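You operate a simulated robot arm through the tools that you are given. There is no shell and no other tool. Be economical: measure what you need, move in short steps, check, and stop when the job is done.

You run a simulated robot arm. Do the job below in one go: nothing can be reset, and whatever is moved stays where it is left.

## Task
Earth the tested piece and return it to the open sample drawer.
Fine: open the guard, hold the earth stick on the post till the lamp dies, put it back in its stand, then move the piece; shut the drawer. Set down upright: earth stick, what you pick out.

It is judged by the outcome, as a careful person would: the job done as asked, and still so three seconds after it is handed in. It fails if anything else is knocked over, pushed out of place, dropped, spilled or broken.

## Robot
A 7-joint arm with a two-finger parallel gripper on a trunk, on a base that drives. Base frame: it is fixed to the floor where the robot stands at the start and does not move with it; the origin is under the middle of the robot, x ahead of it, y to its left, z up. Units: mm, degrees, N and s.
Its first joint turns from -166.0 to 166.0 degrees. Places, roughly: black insulation length [250, 2250, 500]; cell guard [500, 0, 900]; elc a drw [200, 2200, 600]; orange insulation length [250, 2250, 500]; sample drawer of the test bench [200, 2200, 600]; test key [600, 400, 800]; test level switch [600, 600, 800]. Payload 1.57 kg.
Tool frame: the origin (TCP) lies between the finger pads and is the grasp point; the fingertips stand 30 mm ahead of it; z points along the fingers, y is the line along which they close. Largest opening 110 mm; finger width 24, thickness 12; the body of the gripper, 48 by 112 mm, starts 78 mm behind the TCP.
Orientation is told as [roll, pitch, yaw] about the base's x, y, z axes, in that order, counted from this pose: with the fingers straight down and closing along the base's y, the tool's x points along the base's -x, its y along +y and its z along -z.

## Interface
- The arm moves only by the tool move_arm. Its argument "increments" is a list of rows, each a list of 7 numbers: the shift along the base's x, y, z in mm, then the turn, a rotation vector about the base's x, y, z in degrees, then the finger opening in mm, from 0 to 110. In form: [[dx, dy, dz, ax, ay, az, claw], ...]. A call has 1 to 12 rows; each row shifts and turns the commanded pose from where the row before left it. Rows are played at 5 a second. More than 50 mm and 8.6 degrees between two rows, or a gripper value outside its range, and nothing of the call is played. Where a pose cannot be reached the arm comes as near as it can. A force on the tool above 40 N (or 10 N above the force at the start of the call, whichever is more), or a blocked arm, ends the call early, and 0.2 s more pass. The fingers move at their own pace (about 45 mm/s each) and stop on an object; they squeeze with about 31 N. The grip force told is the motor's: it shows also when the fingers shut on nothing. Time passes only in rows, and 0.2 s behind the last, so rows that do not move let the fingers close. The reply holds the time, the measured pose of the TCP, the force on the tool along the base axes, the opening and the grip force, in the units named above and with some noise, with the torque about the TCP (base axes, N m) and any sound that the robot's microphone picked up.
- Cameras (640 x 400 px; columns grow to the right, rows downward): "scene" is now at [12, 151.6, 1503.6]; the picture's right is [-0.03, -1.00, 0.00], its down [-0.80, 0.03, -0.60] and it looks along [0.60, -0.02, -0.80] (base axes); focal length 254 px, centre (320, 200). "wrist" rides on the gripper at [70, 16, -141] in the tool frame; the picture's right is [-0.23, 0.97, 0.00], its down [-0.86, -0.20, -0.48] and it looks along [-0.47, -0.11, 0.88] (tool axes); focal length 222 px, centre (320, 200). There is no depth. A picture from a camera that has moved, and an enlarged one, comes with that camera's place and axes in the base frame and with its lens.
- capture(camera): a new picture of that camera. No time passes.
- raise_lower(by): slides the trunk up (or, below 0, down) by that many mm; the arm and the scene camera ride with it, the base frame stays. It gives what a move gives, with no picture.
- roll_base(legs): drives the robot by 1 to 6 legs, each [ahead, turn to the left] in mm and degrees, along the robot's own axes; the way and the turn of a leg run together, so that a leg with both is an arc; at most 1500 mm and 180 degrees a leg. The arm and the cameras ride along, it lands a little off, and it stops where it bumps. It gives what a move gives.
- aim_head(pan, tilt): turns the head with the scene camera to pan (to the left, within 155 degrees either way) and tilt (down, from -29 to 69), counted from straight ahead of the robot. It gives what a move gives.
- close_up(camera, box): a new picture of the part [left, top, right, bottom] of that camera's present view, enlarged. No time passes.
- job_done(): hands the job in; it is judged then, once.

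Go step by step. Nothing tells you exact positions but the pictures and the camera data: compare them with the known pose of the tool, close in by small moves and look again before you grip or let go. The budget is 120 turns and 82 pictures, counting those below and the enlarged ones. Unless the task says otherwise, let go and move clear before handing in, and close with one line.

The tools are called after "Call:" as a command line: name --pt "numbers of a row" for each row, then --argument value for the rest, lists and objects as JSON in quotes. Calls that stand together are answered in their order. move_arm: Moves the arm, as the interface text tells. Its arguments: {"type":"object","properties":{"increments":{"type":"array"}},"required":["increments"]} The other tools are called the same way: raise_lower (by) slides the trunk up or down; roll_base (legs) drives the base; aim_head (pan, tilt) turns the head that bears the scene camera; capture (camera) takes a picture; close_up (camera, box) takes an enlarged picture of a part of a camera's view; job_done () hands the job in.

At the start:

```text
time_s: 0.0
position: [362.4, -187.3, 1198.2]
tool_rot: [0.1, 0.0, 0.0]
contact_force: [1.1, 0.7, 0.3]
wrist_torque: [-0.04, 0.0, -0.01]
grip_width: 109.8
finger_force: 0.0
trunk travel left (down, up): [-450.0, 140.0]
robot x, y, heading: [-1.2, -2.8, -0.1]
head pan, tilt: [-1.9, 53.4]
```

scene: 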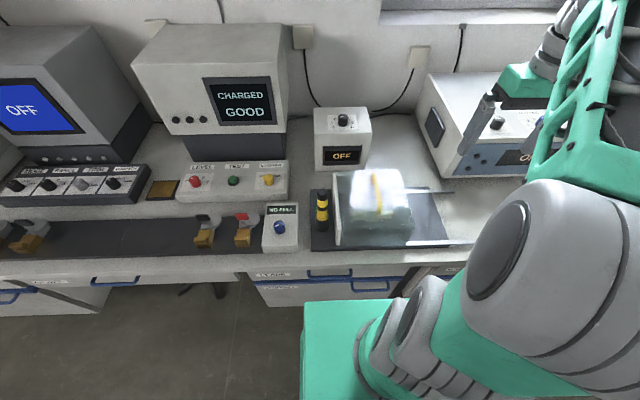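
wrist: 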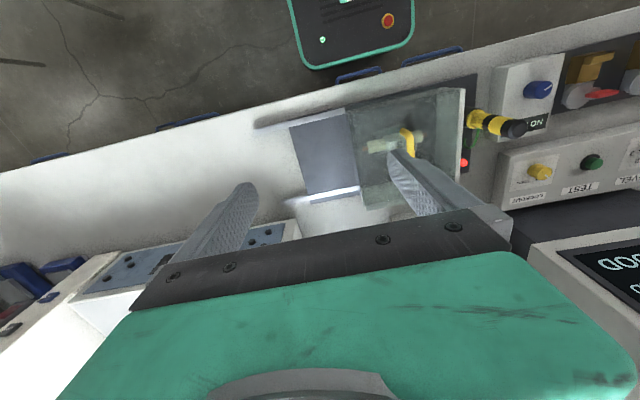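

I see the test bench with a clear guard, an earth stick (black/yellow) beside it, and a meter reading CHARGED. I'll look closer at the cell first.

Call:
close_up --camera "scene" --box '[240, 90, 480, 310]'

Call:
close_up --camera "wrist" --box '[260, 60, 560, 240]'

Call:
close_up --camera "scene" --box '[0, 130, 300, 320]'

```text
1.82 times, centred on (360, 200) of scene
camera zoom: at [12.0, 151.6, 1503.6], right [-0.03, -1.0, 0.0], down [-0.8, 0.03, -0.6], along [0.6, -0.02, -0.8], focal length 461 px, centre (247, 200)
```

zoom: 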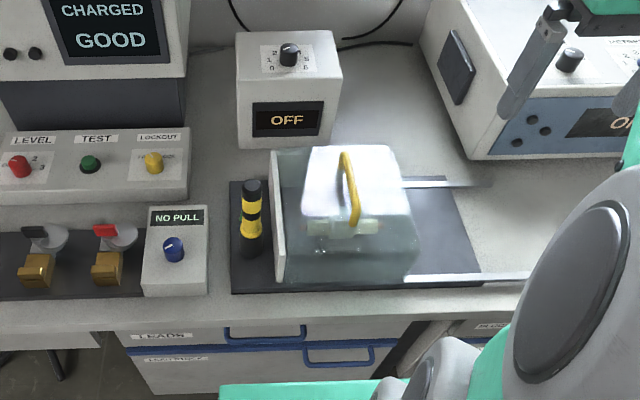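

```text
2.13 times, centred on (410, 150) of wrist
camera zoom: at [292.8, -171.6, 1339.1], right [0.23, 0.97, 0.0], down [0.86, -0.2, 0.48], along [0.47, -0.11, -0.88], focal length 474 px, centre (128, 307)
```

zoom: 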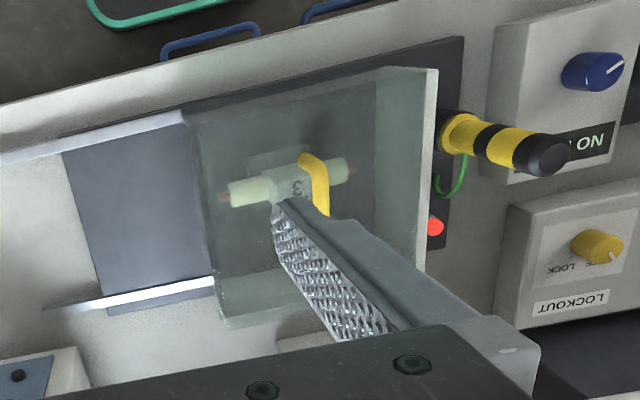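

```text
2.11 times, centred on (150, 225) of scene
camera zoom: at [12.0, 151.6, 1503.6], right [-0.03, -1.0, 0.0], down [-0.8, 0.03, -0.6], along [0.6, -0.02, -0.8], focal length 534 px, centre (678, 147)
```

zoom: 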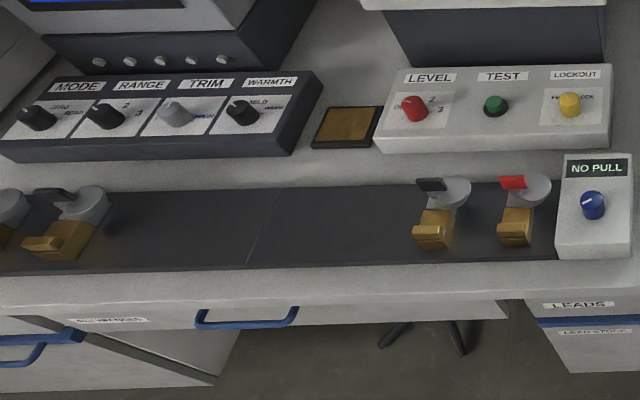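

The guard sits on rails that run to the right (-y), with the piece "3" inside, and the stick is at about y=130. I need a second viewpoint to get heights, so I'll shift the arm and look.

Call:
move_arm --pt "-20 50 0 0 0 0 110" --pt "-20 50 0 0 0 0 110" --pt "-20 50 0 0 0 0 110" --pt "-20 50 0 0 0 0 110" --pt "0 30 0 0 0 0 110" --pt "0 0 0 0 0 0 110"

Call:
capture --camera "wrist"

```text
refused: row 1 steps farther than a row can; nothing moved
```

```text
76 pictures are left
camera wrist: at [292.8, -171.6, 1339.1], right [0.23, 0.97, 0.0], down [0.86, -0.2, 0.48], along [0.47, -0.11, -0.88], focal length 222 px, centre (320, 200)
```

wrist: 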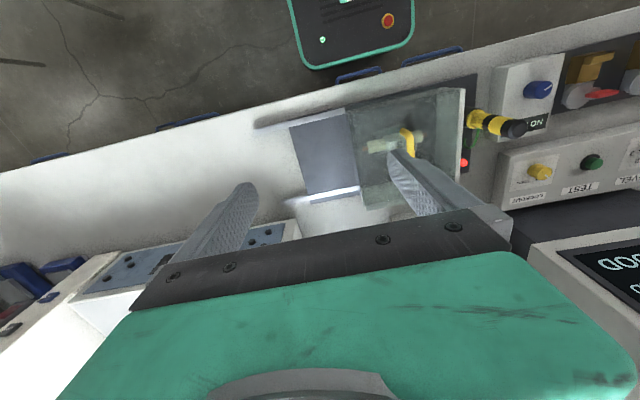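

Call:
move_arm --pt "-20 45 0 0 0 0 110" --pt "-20 45 0 0 0 0 110" --pt "-20 45 0 0 0 0 110" --pt "-20 45 0 0 0 0 110" --pt "0 45 0 0 0 0 110" --pt "0 0 0 0 0 0 110"

Call:
capture --camera "wrist"

Call:
capture --camera "scene"

```text
time_s: 1.4
position: [281.3, 40.4, 1198.2]
tool_rot: [-0.1, 0.0, 0.0]
contact_force: [0.0, 0.5, 0.7]
wrist_torque: [0.01, -0.02, 0.03]
grip_width: 110.2
finger_force: 0.0
trunk travel left (down, up): [-450.0, 140.0]
robot x, y, heading: [-3.2, 3.4, 0.0]
head pan, tilt: [-1.9, 53.4]
```

```text
75 pictures are left
camera wrist: at [212.4, 55.7, 1340.0], right [0.23, 0.97, 0.0], down [0.86, -0.2, 0.48], along [0.47, -0.11, -0.88], focal length 222 px, centre (320, 200)
```

wrist: 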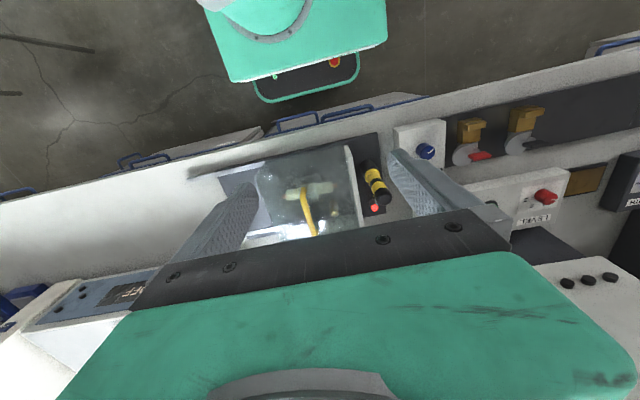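

```text
74 pictures are left
camera scene: at [12.2, 151.7, 1503.6], right [-0.03, -1.0, 0.0], down [-0.8, 0.03, -0.6], along [0.6, -0.02, -0.8], focal length 254 px, centre (320, 200)
```

scene: 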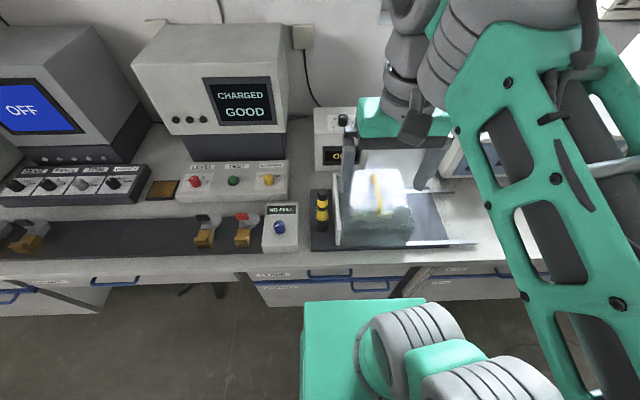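

I'll zoom on the cell from this new wrist view to triangulate.

Call:
close_up --camera "wrist" --box '[230, 110, 430, 240]'

```text
3.08 times, centred on (330, 175) of wrist
camera zoom: at [212.4, 55.7, 1340.0], right [0.23, 0.97, 0.0], down [0.86, -0.2, 0.48], along [0.47, -0.11, -0.88], focal length 684 px, centre (289, 277)
```

zoom: 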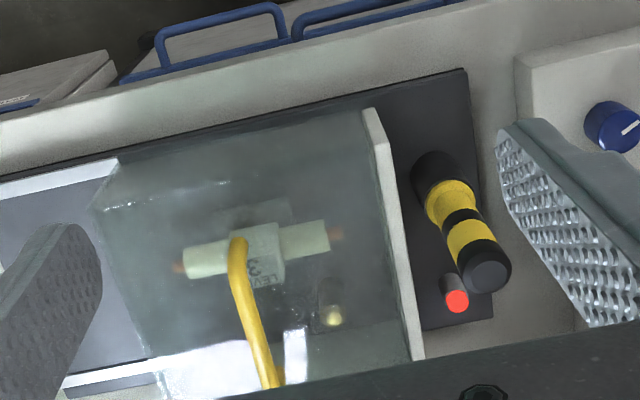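

The base plate is at about z=760, the stick at (442,131) with its top near 960, and the guard's handle bar runs along x near y=-38, z≈880. The brass post and piece are inside, and I'll move above the handle for a closer look.

Call:
move_arm --pt "45 -18 -10 0 0 0 110" --pt "45 -18 -10 0 0 0 110" --pt "45 -18 -10 0 0 0 110" --pt "35 -18 -30 0 0 0 110" --pt "20 -6 -40 0 0 0 110" --pt "0 0 -45 0 0 0 110" --pt "0 0 -20 0 0 0 110" --pt "0 0 0 0 0 0 110"

Call:
capture --camera "wrist"

Call:
close_up --camera "scene" --box '[270, 110, 510, 270]'

```text
time_s: 3.2
position: [473.0, -40.8, 1032.4]
tool_rot: [0.0, -0.1, -0.1]
contact_force: [0.2, 0.2, -0.3]
wrist_torque: [0.02, 0.0, 0.0]
grip_width: 110.0
finger_force: 0.0
trunk travel left (down, up): [-450.0, 140.0]
robot x, y, heading: [-0.6, -0.9, -0.0]
head pan, tilt: [-1.9, 53.4]
```

```text
72 pictures are left
camera wrist: at [403.1, -24.9, 1173.9], right [0.23, 0.97, 0.0], down [0.85, -0.2, 0.48], along [0.47, -0.11, -0.88], focal length 222 px, centre (320, 200)
```

wrist: 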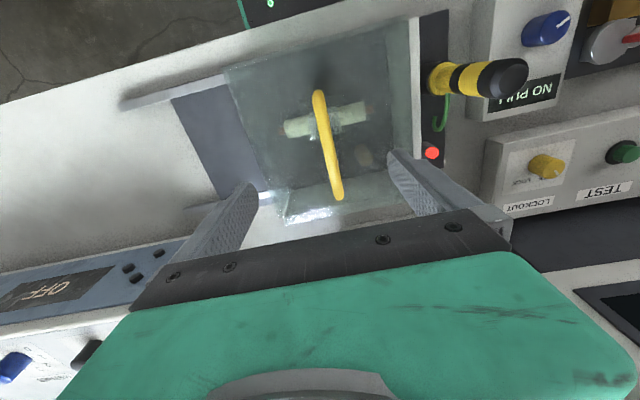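

```text
2.50 times, centred on (390, 190) of scene
camera zoom: at [12.1, 151.6, 1503.6], right [-0.03, -1.0, 0.0], down [-0.8, 0.03, -0.6], along [0.6, -0.02, -0.8], focal length 634 px, centre (145, 225)
```

zoom: 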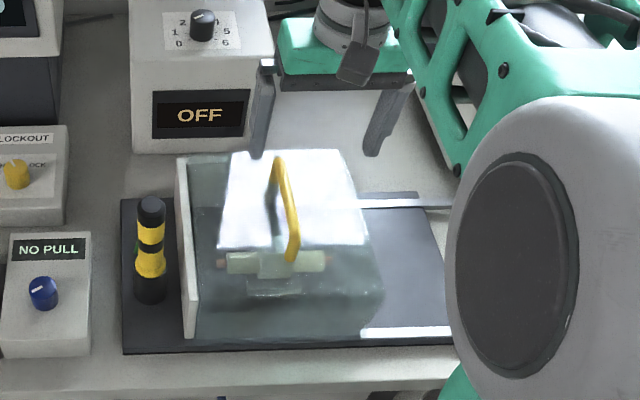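

The handle bar comes out at x 417–560, y≈-32, z≈897. I'll centre over it and descend.

Call:
move_arm --pt "15 8 -40 0 0 0 110" --pt "0 0 -40 0 0 0 110" --pt "0 0 -30 0 0 0 80" --pt "0 0 -12 0 0 0 80" --pt "0 0 -8 0 0 0 80" --pt "0 0 0 0 0 0 80"

Call:
capture --camera "wrist"

Call:
close_up --camera "scene" --box '[270, 110, 510, 270]'

```text
time_s: 4.4
position: [490.6, -32.6, 912.8]
tool_rot: [0.0, -0.9, 0.1]
contact_force: [-5.0, -0.4, 15.7]
wrist_torque: [0.52, 0.29, 0.26]
grip_width: 79.5
finger_force: 0.1
trunk travel left (down, up): [-450.0, 140.0]
robot x, y, heading: [-1.2, -2.6, -0.2]
head pan, tilt: [-1.9, 53.4]
stopped in row 5: the force on the tool passed its limit (the readings are from after the stop); the commanded pose is now the measured one
```

```text
70 pictures are left
camera wrist: at [418.7, -17.3, 1053.4], right [0.23, 0.97, 0.0], down [0.85, -0.2, 0.49], along [0.48, -0.11, -0.87], focal length 222 px, centre (320, 200)
```

wrist: 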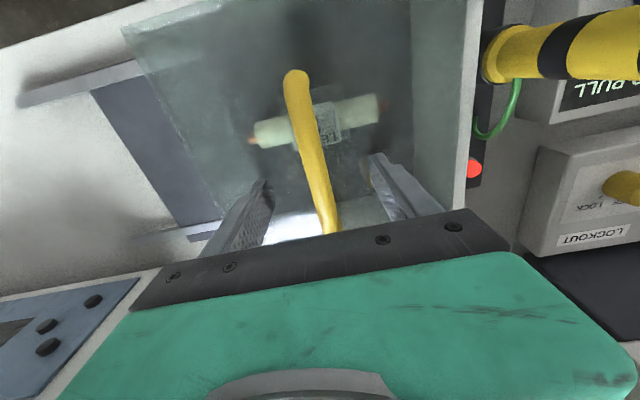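

```text
2.50 times, centred on (390, 190) of scene
camera zoom: at [10.2, 151.6, 1503.8], right [-0.03, -1.0, 0.0], down [-0.8, 0.03, -0.6], along [0.6, -0.02, -0.8], focal length 634 px, centre (145, 225)
```

zoom: 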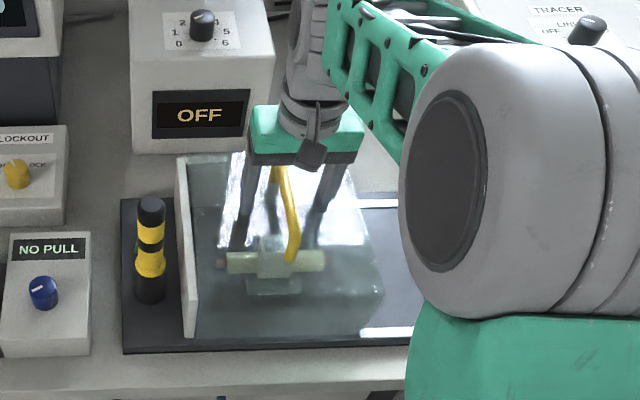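

The fingertips touched the guard's lid (z≈883) with the bar between them. I'll lift a few mm and close on the bar.

Call:
move_arm --pt "0 0 4 0 0.9 0 80" --pt "0 0 0 0 0 0 40" --pt "0 0 0 0 0 0 15" --pt "0 0 0 0 0 0 0" --pt "0 0 0 0 0 0 0" --pt "0 0 0 0 0 0 0"

Call:
capture --camera "wrist"

```text
time_s: 5.8
position: [490.2, -33.3, 914.2]
tool_rot: [0.0, 0.3, 0.1]
contact_force: [0.9, 0.1, -0.3]
wrist_torque: [-0.01, 0.01, 0.06]
grip_width: 13.8
finger_force: 21.2
trunk travel left (down, up): [-450.0, 140.0]
robot x, y, heading: [-2.3, -1.6, 0.0]
head pan, tilt: [-1.9, 53.4]
```

```text
68 pictures are left
camera wrist: at [421.7, -17.5, 1056.0], right [0.23, 0.97, 0.0], down [0.86, -0.2, 0.47], along [0.46, -0.11, -0.88], focal length 222 px, centre (320, 200)
```

wrist: 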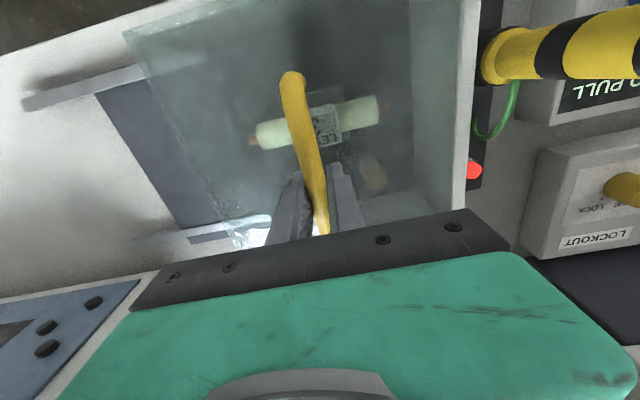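

The bar is held. I'll slide the guard to -y, first a short trial.

Call:
move_arm --pt "0 -10 0 0 0 0 0" --pt "0 -15 0 0 0 0 0" --pt "0 -15 0 0 0 0 0" --pt "0 0 0 0 0 0 0"

Call:
capture --camera "scene"

```text
time_s: 6.8
position: [490.3, -73.2, 914.1]
tool_rot: [0.0, 0.3, 0.0]
contact_force: [-0.7, 0.9, -0.2]
wrist_torque: [-0.01, 0.26, 0.08]
grip_width: 13.8
finger_force: 30.4
trunk travel left (down, up): [-450.0, 140.0]
robot x, y, heading: [0.1, 1.8, 0.1]
head pan, tilt: [-1.9, 53.4]
```

```text
67 pictures are left
camera scene: at [12.2, 151.6, 1503.6], right [-0.03, -1.0, 0.0], down [-0.8, 0.03, -0.6], along [0.6, -0.02, -0.8], focal length 254 px, centre (320, 200)
```

scene: 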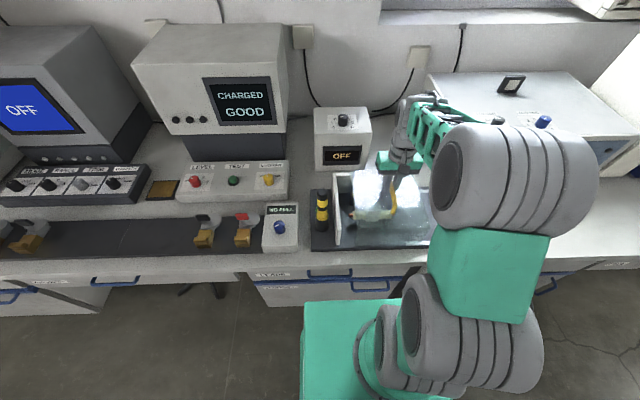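

It slides freely, and the white end plate stays put. I'll continue to the end of the rails.

Call:
move_arm --pt "0 -25 0 0 0 0 0" --pt "0 -25 0 0 0 0 0" --pt "0 -25 0 0 0 0 0" --pt "0 -25 0 0 0 0 0" --pt "0 -25 0 0 0 0 0" --pt "0 -25 0 0 0 0 0" --pt "0 -20 0 0 0 0 0" --pt "0 0 0 0 0 0 0"

Call:
capture --camera "scene"

Call:
capture --camera "wrist"

```text
time_s: 8.6
position: [489.8, -244.7, 914.1]
tool_rot: [0.1, 0.4, -0.1]
contact_force: [-0.7, -1.5, 0.3]
wrist_torque: [0.01, -0.16, 0.08]
grip_width: 13.6
finger_force: 29.9
trunk travel left (down, up): [-450.0, 140.0]
robot x, y, heading: [3.6, -2.0, 0.1]
head pan, tilt: [-1.9, 53.4]
```

```text
66 pictures are left
camera scene: at [12.3, 151.3, 1503.6], right [-0.03, -1.0, 0.0], down [-0.8, 0.03, -0.6], along [0.59, -0.02, -0.8], focal length 254 px, centre (320, 200)
```

scene: 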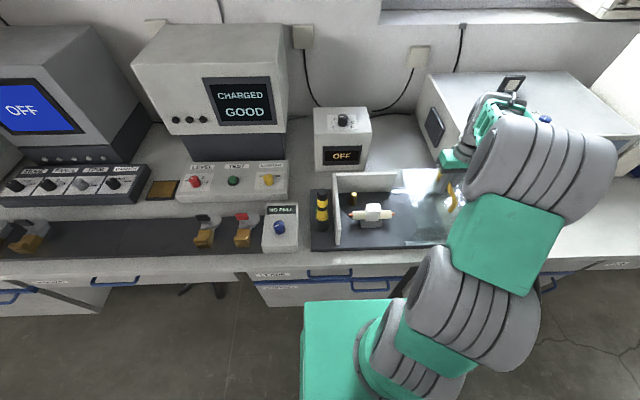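

```text
65 pictures are left
camera wrist: at [421.9, -227.9, 1056.1], right [0.23, 0.97, 0.0], down [0.86, -0.2, 0.47], along [0.46, -0.11, -0.88], focal length 222 px, centre (320, 200)
```

wrist: 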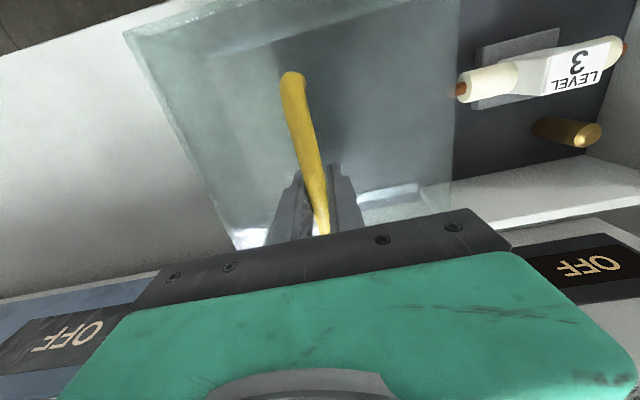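

The piece and post are uncovered. I'll push a bit more to find the stop, then release.

Call:
move_arm --pt "0 -8 0 0 0 0 0" --pt "0 -8 0 0 0 0 0" --pt "0 -8 0 0 0 0 0" --pt "0 -8 0 0 0 0 0" --pt "0 0 0 0 0 0 0"

```text
time_s: 9.3
position: [490.3, -249.9, 914.3]
tool_rot: [0.4, 0.7, 1.1]
contact_force: [-3.0, 19.4, 8.5]
wrist_torque: [-0.02, 0.2, -0.51]
grip_width: 13.9
finger_force: 30.7
trunk travel left (down, up): [-450.0, 140.0]
robot x, y, heading: [1.0, 1.7, 0.2]
head pan, tilt: [-1.9, 53.4]
stopped in row 3: the force on the tool passed its limit (the readings are from after the stop); the commanded pose is now the measured one
```

The guard is at its stop. I'll release, rise and get views of the cell.

Call:
move_arm --pt "0 2 0 0 0 0 0" --pt "0 0 0 0 0 0 60" --pt "0 0 0 0 0 0 80" --pt "0 0 0 0 0 0 80" --pt "0 0 40 -0.4 -0.6 -1.1 80" --pt "0 0 45 0 0 0 80" --pt "0 25 40 0 0 0 80" --pt "-20 45 0 0 0 0 80" --pt "-20 45 0 0 0 0 80" --pt "-20 45 0 0 0 0 80" --pt "0 0 0 0 0 0 80"

Call:
capture --camera "wrist"

Call:
close_up --camera "scene" --box '[280, 140, 480, 270]'

```text
time_s: 11.7
position: [429.9, -92.3, 1038.9]
tool_rot: [0.0, 0.0, -0.3]
contact_force: [-0.3, 0.4, 0.4]
wrist_torque: [-0.04, 0.01, 0.01]
grip_width: 80.0
finger_force: 0.1
trunk travel left (down, up): [-450.0, 140.0]
robot x, y, heading: [-0.9, 0.8, 0.4]
head pan, tilt: [-1.9, 53.4]
```

```text
64 pictures are left
camera wrist: at [360.7, -75.4, 1179.8], right [0.23, 0.97, 0.0], down [0.85, -0.2, 0.48], along [0.46, -0.11, -0.88], focal length 222 px, centre (320, 200)
```

wrist: 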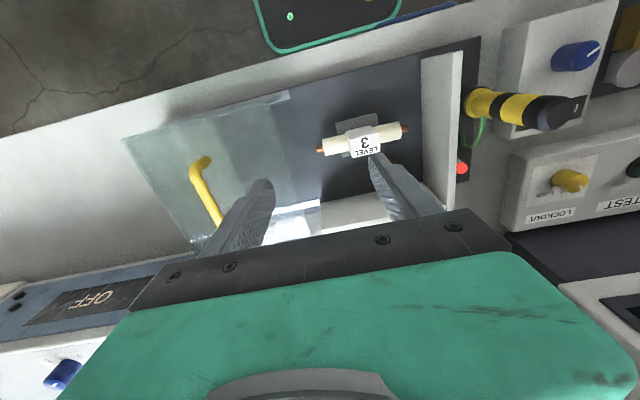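

```text
3.08 times, centred on (380, 205) of scene
camera zoom: at [10.7, 152.1, 1503.6], right [-0.03, -1.0, 0.0], down [-0.8, 0.02, -0.6], along [0.6, -0.02, -0.8], focal length 781 px, centre (135, 185)
```

zoom: 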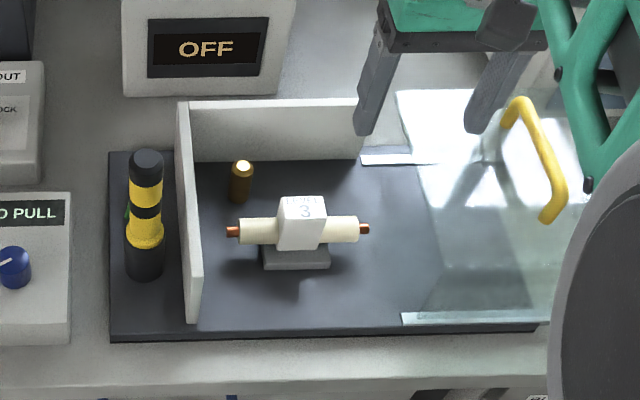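

The post is at about (533,14) with its top near z=835, the stick at (443,131) with its top near 965, and the end wall top is about 866. I'll move above the stick with the tool straight down.

Call:
move_arm --pt "0 40 10 0 0 0 80" --pt "0 45 0 0 0 0 80" --pt "0 45 0 0 0 0 80" --pt "5 45 0 0 0 0 80" --pt "5 45 0 0 0 0 80" --pt "0 0 0 0 0 0 80"

Call:
capture --camera "wrist"

Call:
close_up --camera "scene" --box '[260, 120, 460, 270]'

```text
time_s: 13.1
position: [440.5, 129.8, 1047.7]
tool_rot: [0.0, 0.1, -0.3]
contact_force: [0.0, -0.1, 0.0]
wrist_torque: [-0.02, 0.01, 0.0]
grip_width: 80.1
finger_force: 0.0
trunk travel left (down, up): [-450.0, 140.0]
robot x, y, heading: [3.4, 0.6, 0.7]
head pan, tilt: [-1.9, 53.4]
```

```text
62 pictures are left
camera wrist: at [371.4, 145.6, 1188.9], right [0.23, 0.97, 0.0], down [0.85, -0.2, 0.48], along [0.46, -0.11, -0.88], focal length 222 px, centre (320, 200)
```

wrist: 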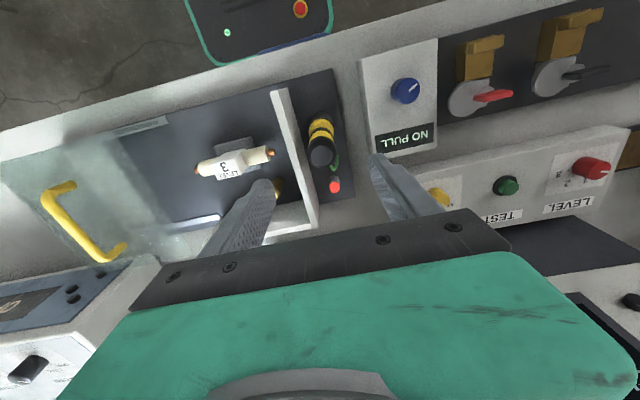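

```text
2.67 times, centred on (360, 195) of scene
camera zoom: at [11.1, 152.1, 1503.6], right [-0.03, -1.0, 0.0], down [-0.8, 0.02, -0.6], along [0.6, -0.02, -0.8], focal length 677 px, centre (213, 213)
```

zoom: 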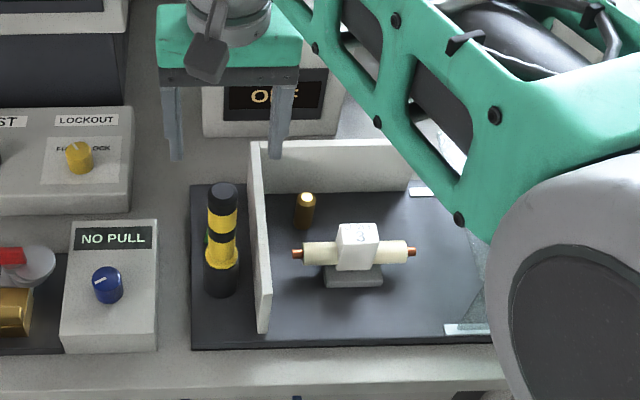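

The stick's top is right under the tool. I'll descend to z≈925 and grip.

Call:
move_arm --pt "0 0 -40 0 0 0 80" --pt "0 0 -40 0 0 0 80" --pt "0 0 -25 0 0 0 80" --pt "0 0 -15 0 0 0 80" --pt "0 0 0 0 0 0 50" --pt "0 0 0 0 0 0 15" --pt "0 0 0 0 0 0 10" --pt "0 0 0 0 0 0 10"

Call:
capture --camera "wrist"

Call:
close_up --camera "scene" --box '[260, 120, 460, 270]'

```text
time_s: 14.9
position: [441.6, 128.9, 929.6]
tool_rot: [-0.1, 0.0, -0.3]
contact_force: [-0.4, 1.2, 1.1]
wrist_torque: [0.07, -0.04, 0.05]
grip_width: 30.3
finger_force: 21.0
trunk travel left (down, up): [-450.0, 140.0]
robot x, y, heading: [-2.0, -1.2, 0.5]
head pan, tilt: [-1.9, 53.4]
```

```text
60 pictures are left
camera wrist: at [371.7, 145.1, 1069.7], right [0.23, 0.97, 0.0], down [0.85, -0.2, 0.48], along [0.46, -0.11, -0.88], focal length 222 px, centre (320, 200)
```

wrist: 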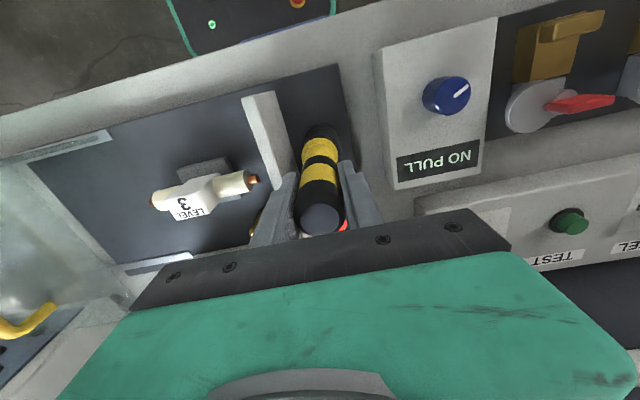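

```text
2.67 times, centred on (360, 195) of scene
camera zoom: at [10.9, 151.9, 1503.7], right [-0.03, -1.0, 0.0], down [-0.8, 0.02, -0.6], along [0.6, -0.02, -0.8], focal length 677 px, centre (213, 213)
```

zoom: 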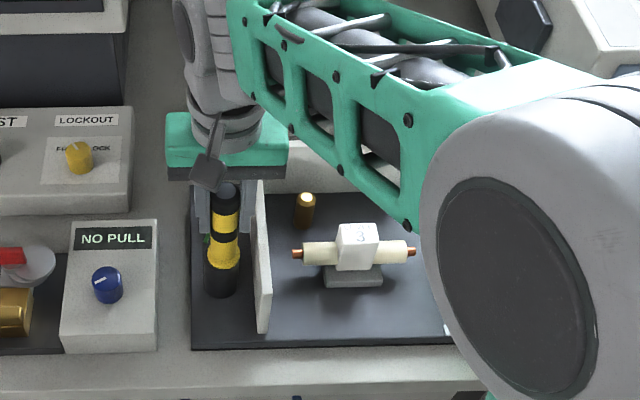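

The stick is gripped (30 mm wide) at TCP (441.6,128.9,929.6), which I'll remember for putting it back. I'll lift straight up.

Call:
move_arm --pt "0 0 10 0 0 0 10" --pt "0 0 20 0 0 0 10" --pt "0 0 30 0 0 0 10" --pt "0 0 30 0 0 0 10" --pt "0 0 40 0 0 0 10" --pt "0 0 0 0 0 0 10"

Call:
close_up --camera "scene" --box '[260, 120, 460, 270]'

Call:
capture --camera "wrist"

```text
time_s: 16.3
position: [439.9, 127.7, 1058.1]
tool_rot: [0.0, 0.2, -0.3]
contact_force: [-0.5, 0.3, -1.6]
wrist_torque: [0.01, -0.02, 0.02]
grip_width: 29.7
finger_force: 30.8
trunk travel left (down, up): [-450.0, 140.0]
robot x, y, heading: [1.7, 0.7, 0.4]
head pan, tilt: [-1.9, 53.4]
```

```text
2.67 times, centred on (360, 195) of scene
camera zoom: at [10.9, 151.8, 1503.6], right [-0.03, -1.0, 0.0], down [-0.8, 0.02, -0.6], along [0.6, -0.02, -0.8], focal length 677 px, centre (213, 213)
```

zoom: 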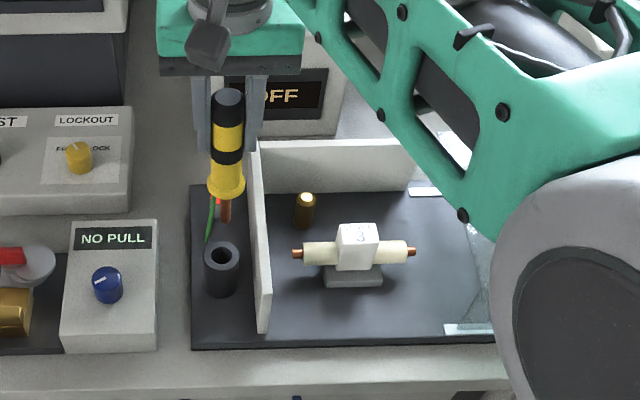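

```text
57 pictures are left
camera wrist: at [371.4, 144.4, 1200.1], right [0.23, 0.97, 0.0], down [0.85, -0.2, 0.48], along [0.46, -0.11, -0.88], focal length 222 px, centre (320, 200)
```

wrist: 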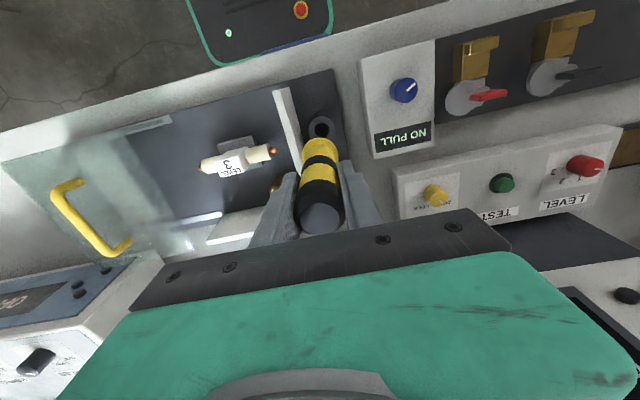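

The stick has a copper tip about 145 mm below the TCP. I'll carry it over the wall to near the post and look.

Call:
move_arm --pt "20 -25 5 0 0 0 10" --pt "20 -28 0 0 0 0 10" --pt "20 -28 0 0 0 0 10" --pt "20 -26 0 0 0 0 10" --pt "0 0 0 0 0 0 10"

Call:
close_up --camera "scene" --box '[280, 120, 440, 240]'

Call:
close_up --camera "wrist" --box '[220, 80, 420, 240]'

```text
time_s: 17.5
position: [521.3, 20.7, 1063.2]
tool_rot: [0.0, 0.1, -0.3]
contact_force: [0.6, -0.8, -0.9]
wrist_torque: [0.02, -0.03, 0.02]
grip_width: 30.0
finger_force: 31.7
trunk travel left (down, up): [-450.0, 140.0]
robot x, y, heading: [0.7, -1.4, 0.3]
head pan, tilt: [-1.9, 53.4]
```

```text
3.33 times, centred on (360, 180) of scene
camera zoom: at [11.3, 151.7, 1503.7], right [-0.03, -1.0, 0.0], down [-0.8, 0.02, -0.6], along [0.6, -0.02, -0.8], focal length 846 px, centre (187, 267)
```

zoom: 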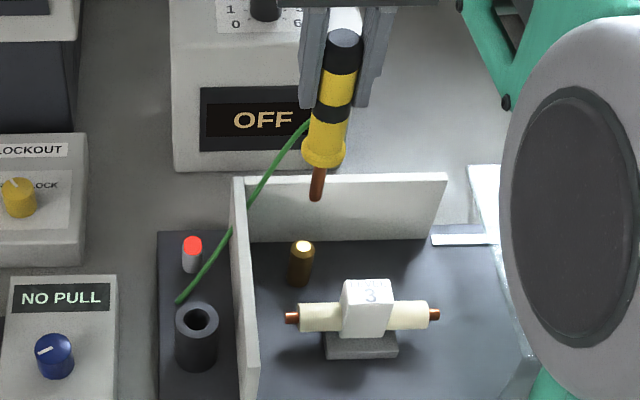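

```text
2.50 times, centred on (320, 160) of wrist
camera zoom: at [452.4, 37.8, 1204.4], right [0.23, 0.97, 0.0], down [0.85, -0.2, 0.48], along [0.46, -0.11, -0.88], focal length 555 px, centre (320, 300)
```

zoom: 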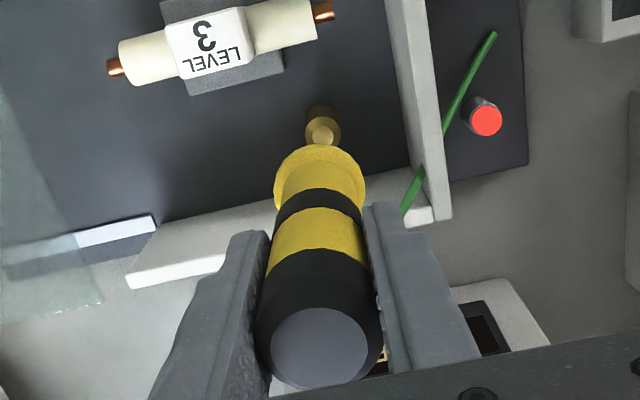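

Post and stick axis line up within a couple of mm. I'll descend most of the way and look again.

Call:
move_arm --pt "0 1 -20 0 0 0 10" --pt "0 0 -20 0 0 0 10" --pt "0 0 -12 0 0 0 10" --pt "0 0 0 0 0 0 10"

Call:
close_up --camera "scene" --box '[280, 120, 440, 240]'

```text
time_s: 18.5
position: [520.8, 22.9, 1010.7]
tool_rot: [0.1, 0.1, -0.4]
contact_force: [0.6, -0.1, -1.0]
wrist_torque: [-0.04, 0.03, 0.02]
grip_width: 30.3
finger_force: 30.9
trunk travel left (down, up): [-450.0, 140.0]
robot x, y, heading: [2.9, -1.6, 0.3]
head pan, tilt: [-1.9, 53.4]
```

```text
3.33 times, centred on (360, 180) of scene
camera zoom: at [11.1, 151.8, 1503.6], right [-0.03, -1.0, 0.0], down [-0.8, 0.02, -0.6], along [0.6, -0.02, -0.8], focal length 846 px, centre (187, 267)
```

zoom: 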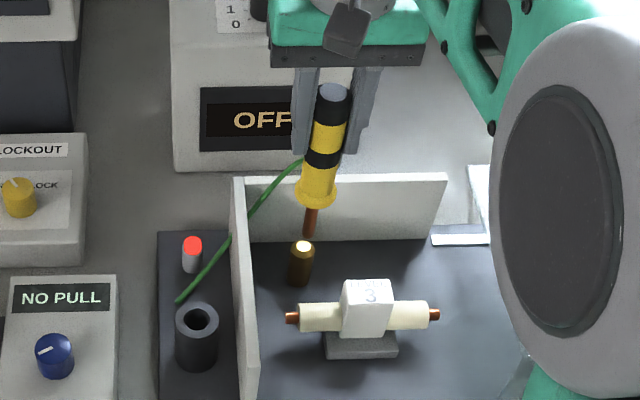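

The tip is about 15 mm above the post top and lined up. I'll go down in small steps, watching the force.

Call:
move_arm --pt "0 0 -8 0 0 0 10" --pt "0 0 -3 0 0 0 10" --pt "0 0 -2 0 0 0 10" --pt "0 0 0 0 0 0 10"

Call:
close_up --camera "scene" --box '[280, 120, 440, 240]'

```text
time_s: 19.5
position: [521.7, 23.1, 997.3]
tool_rot: [0.0, 0.0, -0.3]
contact_force: [-0.2, 0.0, -1.1]
wrist_torque: [0.02, -0.01, 0.01]
grip_width: 29.9
finger_force: 31.3
trunk travel left (down, up): [-450.0, 140.0]
robot x, y, heading: [-3.4, 1.0, 0.2]
head pan, tilt: [-1.9, 53.4]
```

```text
3.33 times, centred on (360, 180) of scene
camera zoom: at [11.1, 151.8, 1503.6], right [-0.03, -1.0, 0.0], down [-0.8, 0.02, -0.6], along [0.6, -0.02, -0.8], focal length 846 px, centre (187, 267)
```

zoom: 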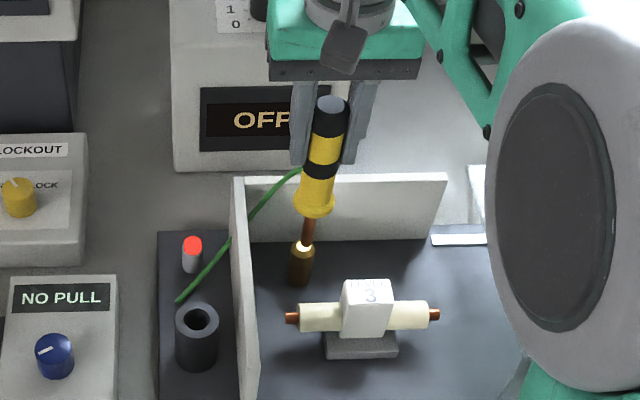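

Nearly touching, so I'll continue in 2 mm steps.

Call:
move_arm --pt "-1 -1 -2 0 0 0 10" --pt "0 0 -2 0 0 0 10" --pt "0 0 -2 0 0 0 10" --pt "0 0 0 0 0 0 10"

Call:
close_up --camera "wrist" --box '[220, 80, 420, 240]'

```text
time_s: 20.5
position: [519.5, 22.5, 991.7]
tool_rot: [0.0, 0.0, -0.3]
contact_force: [0.5, -0.5, -0.1]
wrist_torque: [-0.02, 0.0, 0.0]
grip_width: 29.9
finger_force: 31.1
trunk travel left (down, up): [-450.0, 140.0]
robot x, y, heading: [-0.5, -3.4, 0.4]
head pan, tilt: [-1.9, 53.4]
```

```text
2.50 times, centred on (320, 160) of wrist
camera zoom: at [450.8, 37.3, 1133.2], right [0.23, 0.97, 0.0], down [0.85, -0.2, 0.48], along [0.46, -0.11, -0.88], focal length 555 px, centre (320, 300)
```

zoom: 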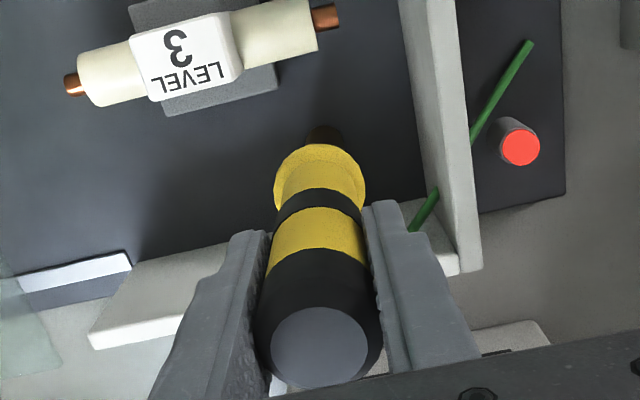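

Still no contact and the lamp is lit. I'll keep going in small steps.

Call:
move_arm --pt "0 0 -2 0 0 0 10" --pt "0 0 -2 0 0 0 10" --pt "0 0 -2 0 0 0 10" --pt "0 0 0 0 0 0 10"

Call:
close_up --camera "scene" --box '[290, 150, 390, 230]'

```text
time_s: 21.5
position: [519.4, 20.2, 986.9]
tool_rot: [0.0, 0.1, -0.3]
contact_force: [0.1, -0.6, -0.8]
wrist_torque: [0.01, -0.01, 0.0]
grip_width: 30.2
finger_force: 30.8
trunk travel left (down, up): [-450.0, 140.0]
robot x, y, heading: [-2.3, 1.1, 0.4]
head pan, tilt: [-1.9, 53.4]
```

```text
5.00 times, centred on (340, 190) of scene
camera zoom: at [11.1, 151.8, 1503.6], right [-0.03, -1.0, 0.0], down [-0.8, 0.02, -0.6], along [0.6, -0.02, -0.8], focal length 1269 px, centre (220, 250)
```

zoom: 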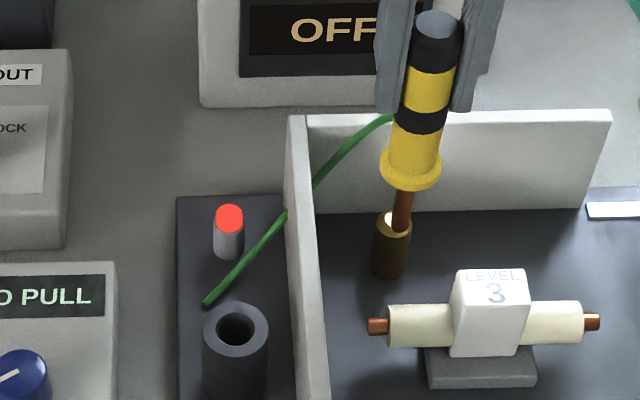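

The tip seems a few mm toward the robot and to the right of the post's centre. I'll nudge it +x, +y, then down.

Call:
move_arm --pt "4 4 2 0 0 0 10" --pt "4 1 0 0 0 0 10" --pt "0 0 -2 0 0 0 10" --pt "0 0 0 0 0 0 10"

Call:
close_up --camera "scene" --box '[290, 150, 390, 230]'

```text
time_s: 22.5
position: [528.2, 26.4, 985.6]
tool_rot: [0.0, 0.2, -0.2]
contact_force: [0.7, 0.0, -1.3]
wrist_torque: [0.03, 0.0, 0.03]
grip_width: 29.9
finger_force: 31.1
trunk travel left (down, up): [-450.0, 140.0]
robot x, y, heading: [-2.5, 4.0, 0.6]
head pan, tilt: [-1.9, 53.4]
```

```text
5.00 times, centred on (340, 190) of scene
camera zoom: at [11.1, 151.8, 1503.6], right [-0.03, -1.0, 0.0], down [-0.8, 0.02, -0.6], along [0.6, -0.02, -0.8], focal length 1269 px, centre (220, 250)
```

zoom: 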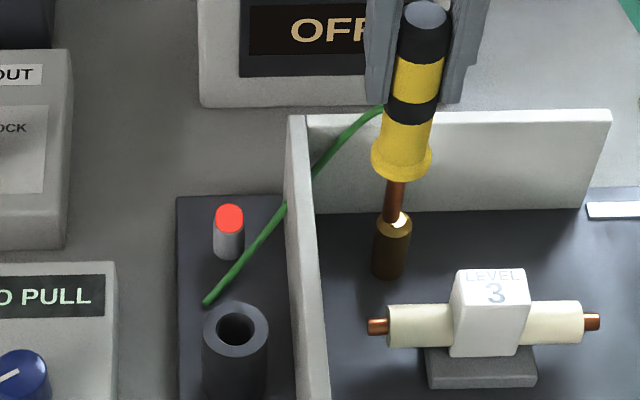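

Well aligned now, so I'll keep lowering.

Call:
move_arm --pt "0 -1 -2 0 0 0 10" --pt "0 0 -2 0 0 0 10" --pt "0 0 -2 0 0 0 10" --pt "0 0 0 0 0 0 10"

Call:
close_up --camera "scene" --box '[290, 150, 390, 230]'

```text
time_s: 23.5
position: [527.4, 24.8, 980.3]
tool_rot: [0.0, 0.0, -0.3]
contact_force: [-0.8, -0.9, 2.8]
wrist_torque: [-0.21, 0.02, 0.01]
grip_width: 29.9
finger_force: 31.2
trunk travel left (down, up): [-450.0, 140.0]
robot x, y, heading: [1.6, 1.4, 0.4]
head pan, tilt: [-1.9, 53.4]
```

```text
5.00 times, centred on (340, 190) of scene
camera zoom: at [10.8, 151.8, 1503.7], right [-0.03, -1.0, 0.0], down [-0.8, 0.02, -0.6], along [0.6, -0.02, -0.8], focal length 1269 px, centre (220, 250)
```

zoom: 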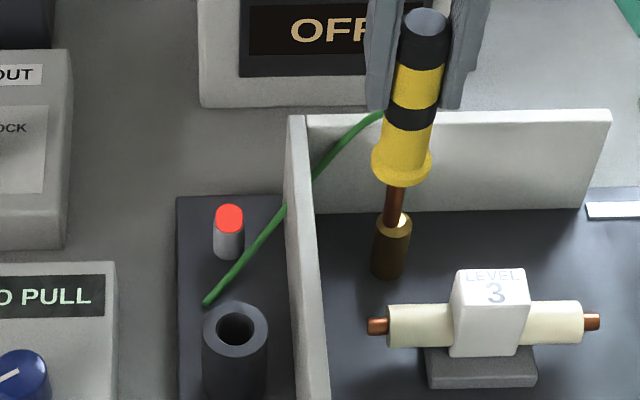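

Contact has begun (about +4 N up, on the post). I'll hold still and watch the lamp.

Call:
move_arm --pt "0 0 -0.5 0 0 0 10" --pt "0 0 0 0 0 0 10" --pt "0 0 0 0 0 0 10" --pt "0 0 0 0 0 0 10" --pt "0 0 0 0 0 0 10" --pt "0 0 0 0 0 0 10" --pt "0 0 0 0 0 0 10" --pt "0 0 0 0 0 0 10" --pt "0 0 0 0 0 0 10" --pt "0 0 0 0 0 0 10"

Call:
capture --camera "scene"

```text
time_s: 25.7
position: [527.2, 24.9, 980.2]
tool_rot: [0.0, 0.0, -0.3]
contact_force: [1.6, -1.2, 11.4]
wrist_torque: [-0.33, -0.18, 0.03]
grip_width: 30.0
finger_force: 30.9
trunk travel left (down, up): [-450.0, 140.0]
robot x, y, heading: [4.1, -1.0, 0.5]
head pan, tilt: [-1.9, 53.4]
```

```text
48 pictures are left
camera scene: at [10.2, 151.7, 1503.7], right [-0.03, -1.0, 0.0], down [-0.8, 0.02, -0.6], along [0.6, -0.02, -0.8], focal length 254 px, centre (320, 200)
```

scene: 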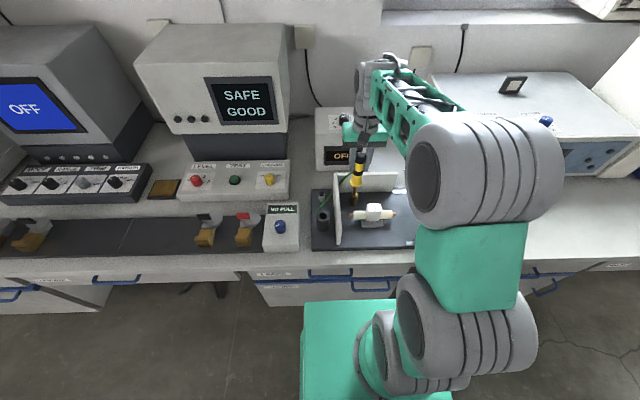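

The meter reads SAFE and the lamp is out. I'll hold a moment longer, lift, and go back over the stand.

Call:
move_arm --pt "0 0 0 0 0 0 10" --pt "0 0 0 0 0 0 10" --pt "0 0 0 0 0 0 10" --pt "0 0 25 0 0 0 10" --pt "0 0 30 0 0 0 10" --pt "0 0 30 0 0 0 10" --pt "-20 25 0 0 0 0 10" --pt "-22 27 0 0 0 0 10" --pt "-22 26 0 0 0 0 10" --pt "-22 26 0 0 0 0 10" --pt "0 0 0 0 0 0 10" --pt "0 0 0 0 0 0 10"

Call:
close_up --camera "scene" --box '[270, 130, 370, 260]'

Call:
close_up --camera "wrist" --box '[220, 80, 420, 240]'

```text
time_s: 28.3
position: [441.8, 129.7, 1063.1]
tool_rot: [0.0, 0.1, -0.4]
contact_force: [-0.2, -0.5, -0.8]
wrist_torque: [0.03, -0.01, 0.0]
grip_width: 30.0
finger_force: 31.0
trunk travel left (down, up): [-450.0, 140.0]
robot x, y, heading: [2.5, 2.4, 0.6]
head pan, tilt: [-1.9, 53.4]
```

```text
3.08 times, centred on (320, 195) of scene
camera zoom: at [11.2, 151.8, 1503.6], right [-0.03, -1.0, 0.0], down [-0.8, 0.02, -0.6], along [0.6, -0.02, -0.8], focal length 781 px, centre (320, 215)
```

zoom: 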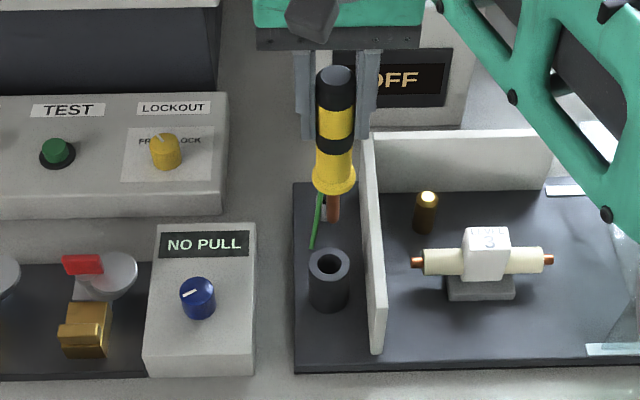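

```text
2.50 times, centred on (320, 160) of wrist
camera zoom: at [372.6, 145.2, 1205.2], right [0.23, 0.97, 0.0], down [0.85, -0.2, 0.48], along [0.46, -0.11, -0.88], focal length 555 px, centre (320, 300)
```

zoom: 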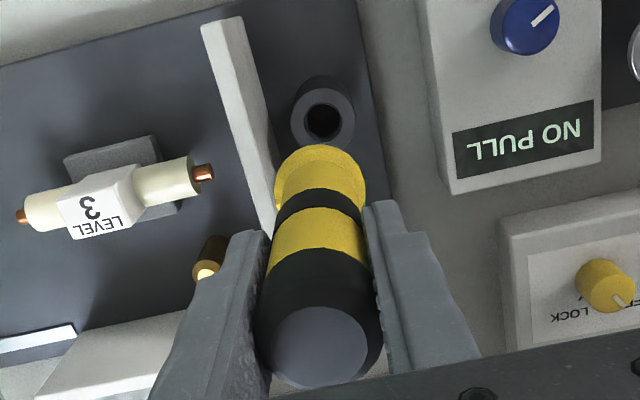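

Stick is above the stand. I'll lower until just over the rim and check.

Call:
move_arm --pt "-1 -1 -25 0 0 0 10" --pt "0 0 -25 0 0 0 10" --pt "0 0 -22 0 0 0 10" --pt "0 0 0 0 0 0 10"

Call:
close_up --camera "scene" --box '[280, 160, 360, 240]'

```text
time_s: 29.3
position: [439.8, 127.2, 991.2]
tool_rot: [0.0, 0.1, -0.3]
contact_force: [0.0, 0.0, -1.3]
wrist_torque: [0.04, 0.02, -0.03]
grip_width: 30.1
finger_force: 30.7
trunk travel left (down, up): [-450.0, 140.0]
robot x, y, heading: [-2.6, 1.4, 0.5]
head pan, tilt: [-1.9, 53.4]
```

```text
5.00 times, centred on (320, 200) of scene
camera zoom: at [11.1, 151.9, 1503.6], right [-0.03, -1.0, 0.0], down [-0.8, 0.02, -0.6], along [0.6, -0.02, -0.8], focal length 1269 px, centre (320, 200)
```

zoom: 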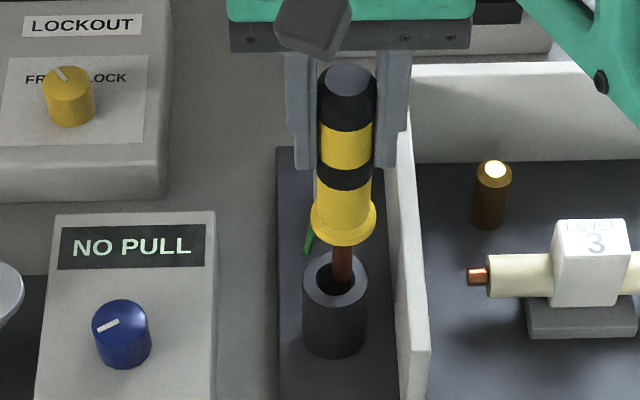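

The tip needs about 3–4 mm more +y. I'll correct and lower a bit.

Call:
move_arm --pt "0 3.5 0 0 0 0 10" --pt "0 0 -6 0 0 0 10" --pt "0 0 0 0 0 0 10"

Call:
close_up --camera "scene" --box '[280, 160, 360, 240]'

```text
time_s: 30.1
position: [440.8, 132.6, 985.9]
tool_rot: [0.0, 0.1, -0.3]
contact_force: [-0.1, 0.1, -0.9]
wrist_torque: [0.02, 0.0, 0.03]
grip_width: 29.6
finger_force: 31.6
trunk travel left (down, up): [-450.0, 140.0]
robot x, y, heading: [-2.7, 2.3, 0.2]
head pan, tilt: [-1.9, 53.4]
```

```text
5.00 times, centred on (320, 200) of scene
camera zoom: at [11.1, 151.9, 1503.6], right [-0.03, -1.0, 0.0], down [-0.8, 0.02, -0.6], along [0.6, -0.02, -0.8], focal length 1269 px, centre (320, 200)
```

zoom: 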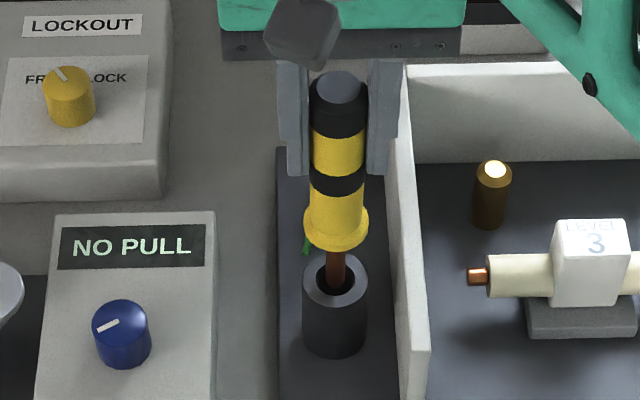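

The tip is centred over the hole. I'll lower gently.

Call:
move_arm --pt "0 0 -6 0 0 0 10" --pt "0 0 -6 0 0 0 10" --pt "0 0 -6 0 0 0 10" --pt "0 0 0 0 0 0 10"

Call:
close_up --camera "scene" --box '[280, 160, 360, 240]'

```text
time_s: 31.1
position: [440.7, 132.7, 969.3]
tool_rot: [0.0, 0.2, -0.3]
contact_force: [0.6, -1.0, -1.6]
wrist_torque: [-0.03, 0.0, 0.01]
grip_width: 30.1
finger_force: 31.0
trunk travel left (down, up): [-450.0, 140.0]
robot x, y, heading: [2.3, -1.0, 0.5]
head pan, tilt: [-1.9, 53.4]
```

```text
5.00 times, centred on (320, 200) of scene
camera zoom: at [11.1, 151.9, 1503.6], right [-0.03, -1.0, 0.0], down [-0.8, 0.02, -0.6], along [0.6, -0.02, -0.8], focal length 1269 px, centre (320, 200)
```

zoom: 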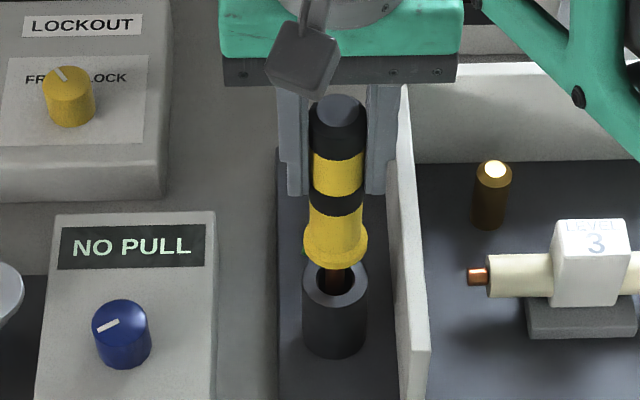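

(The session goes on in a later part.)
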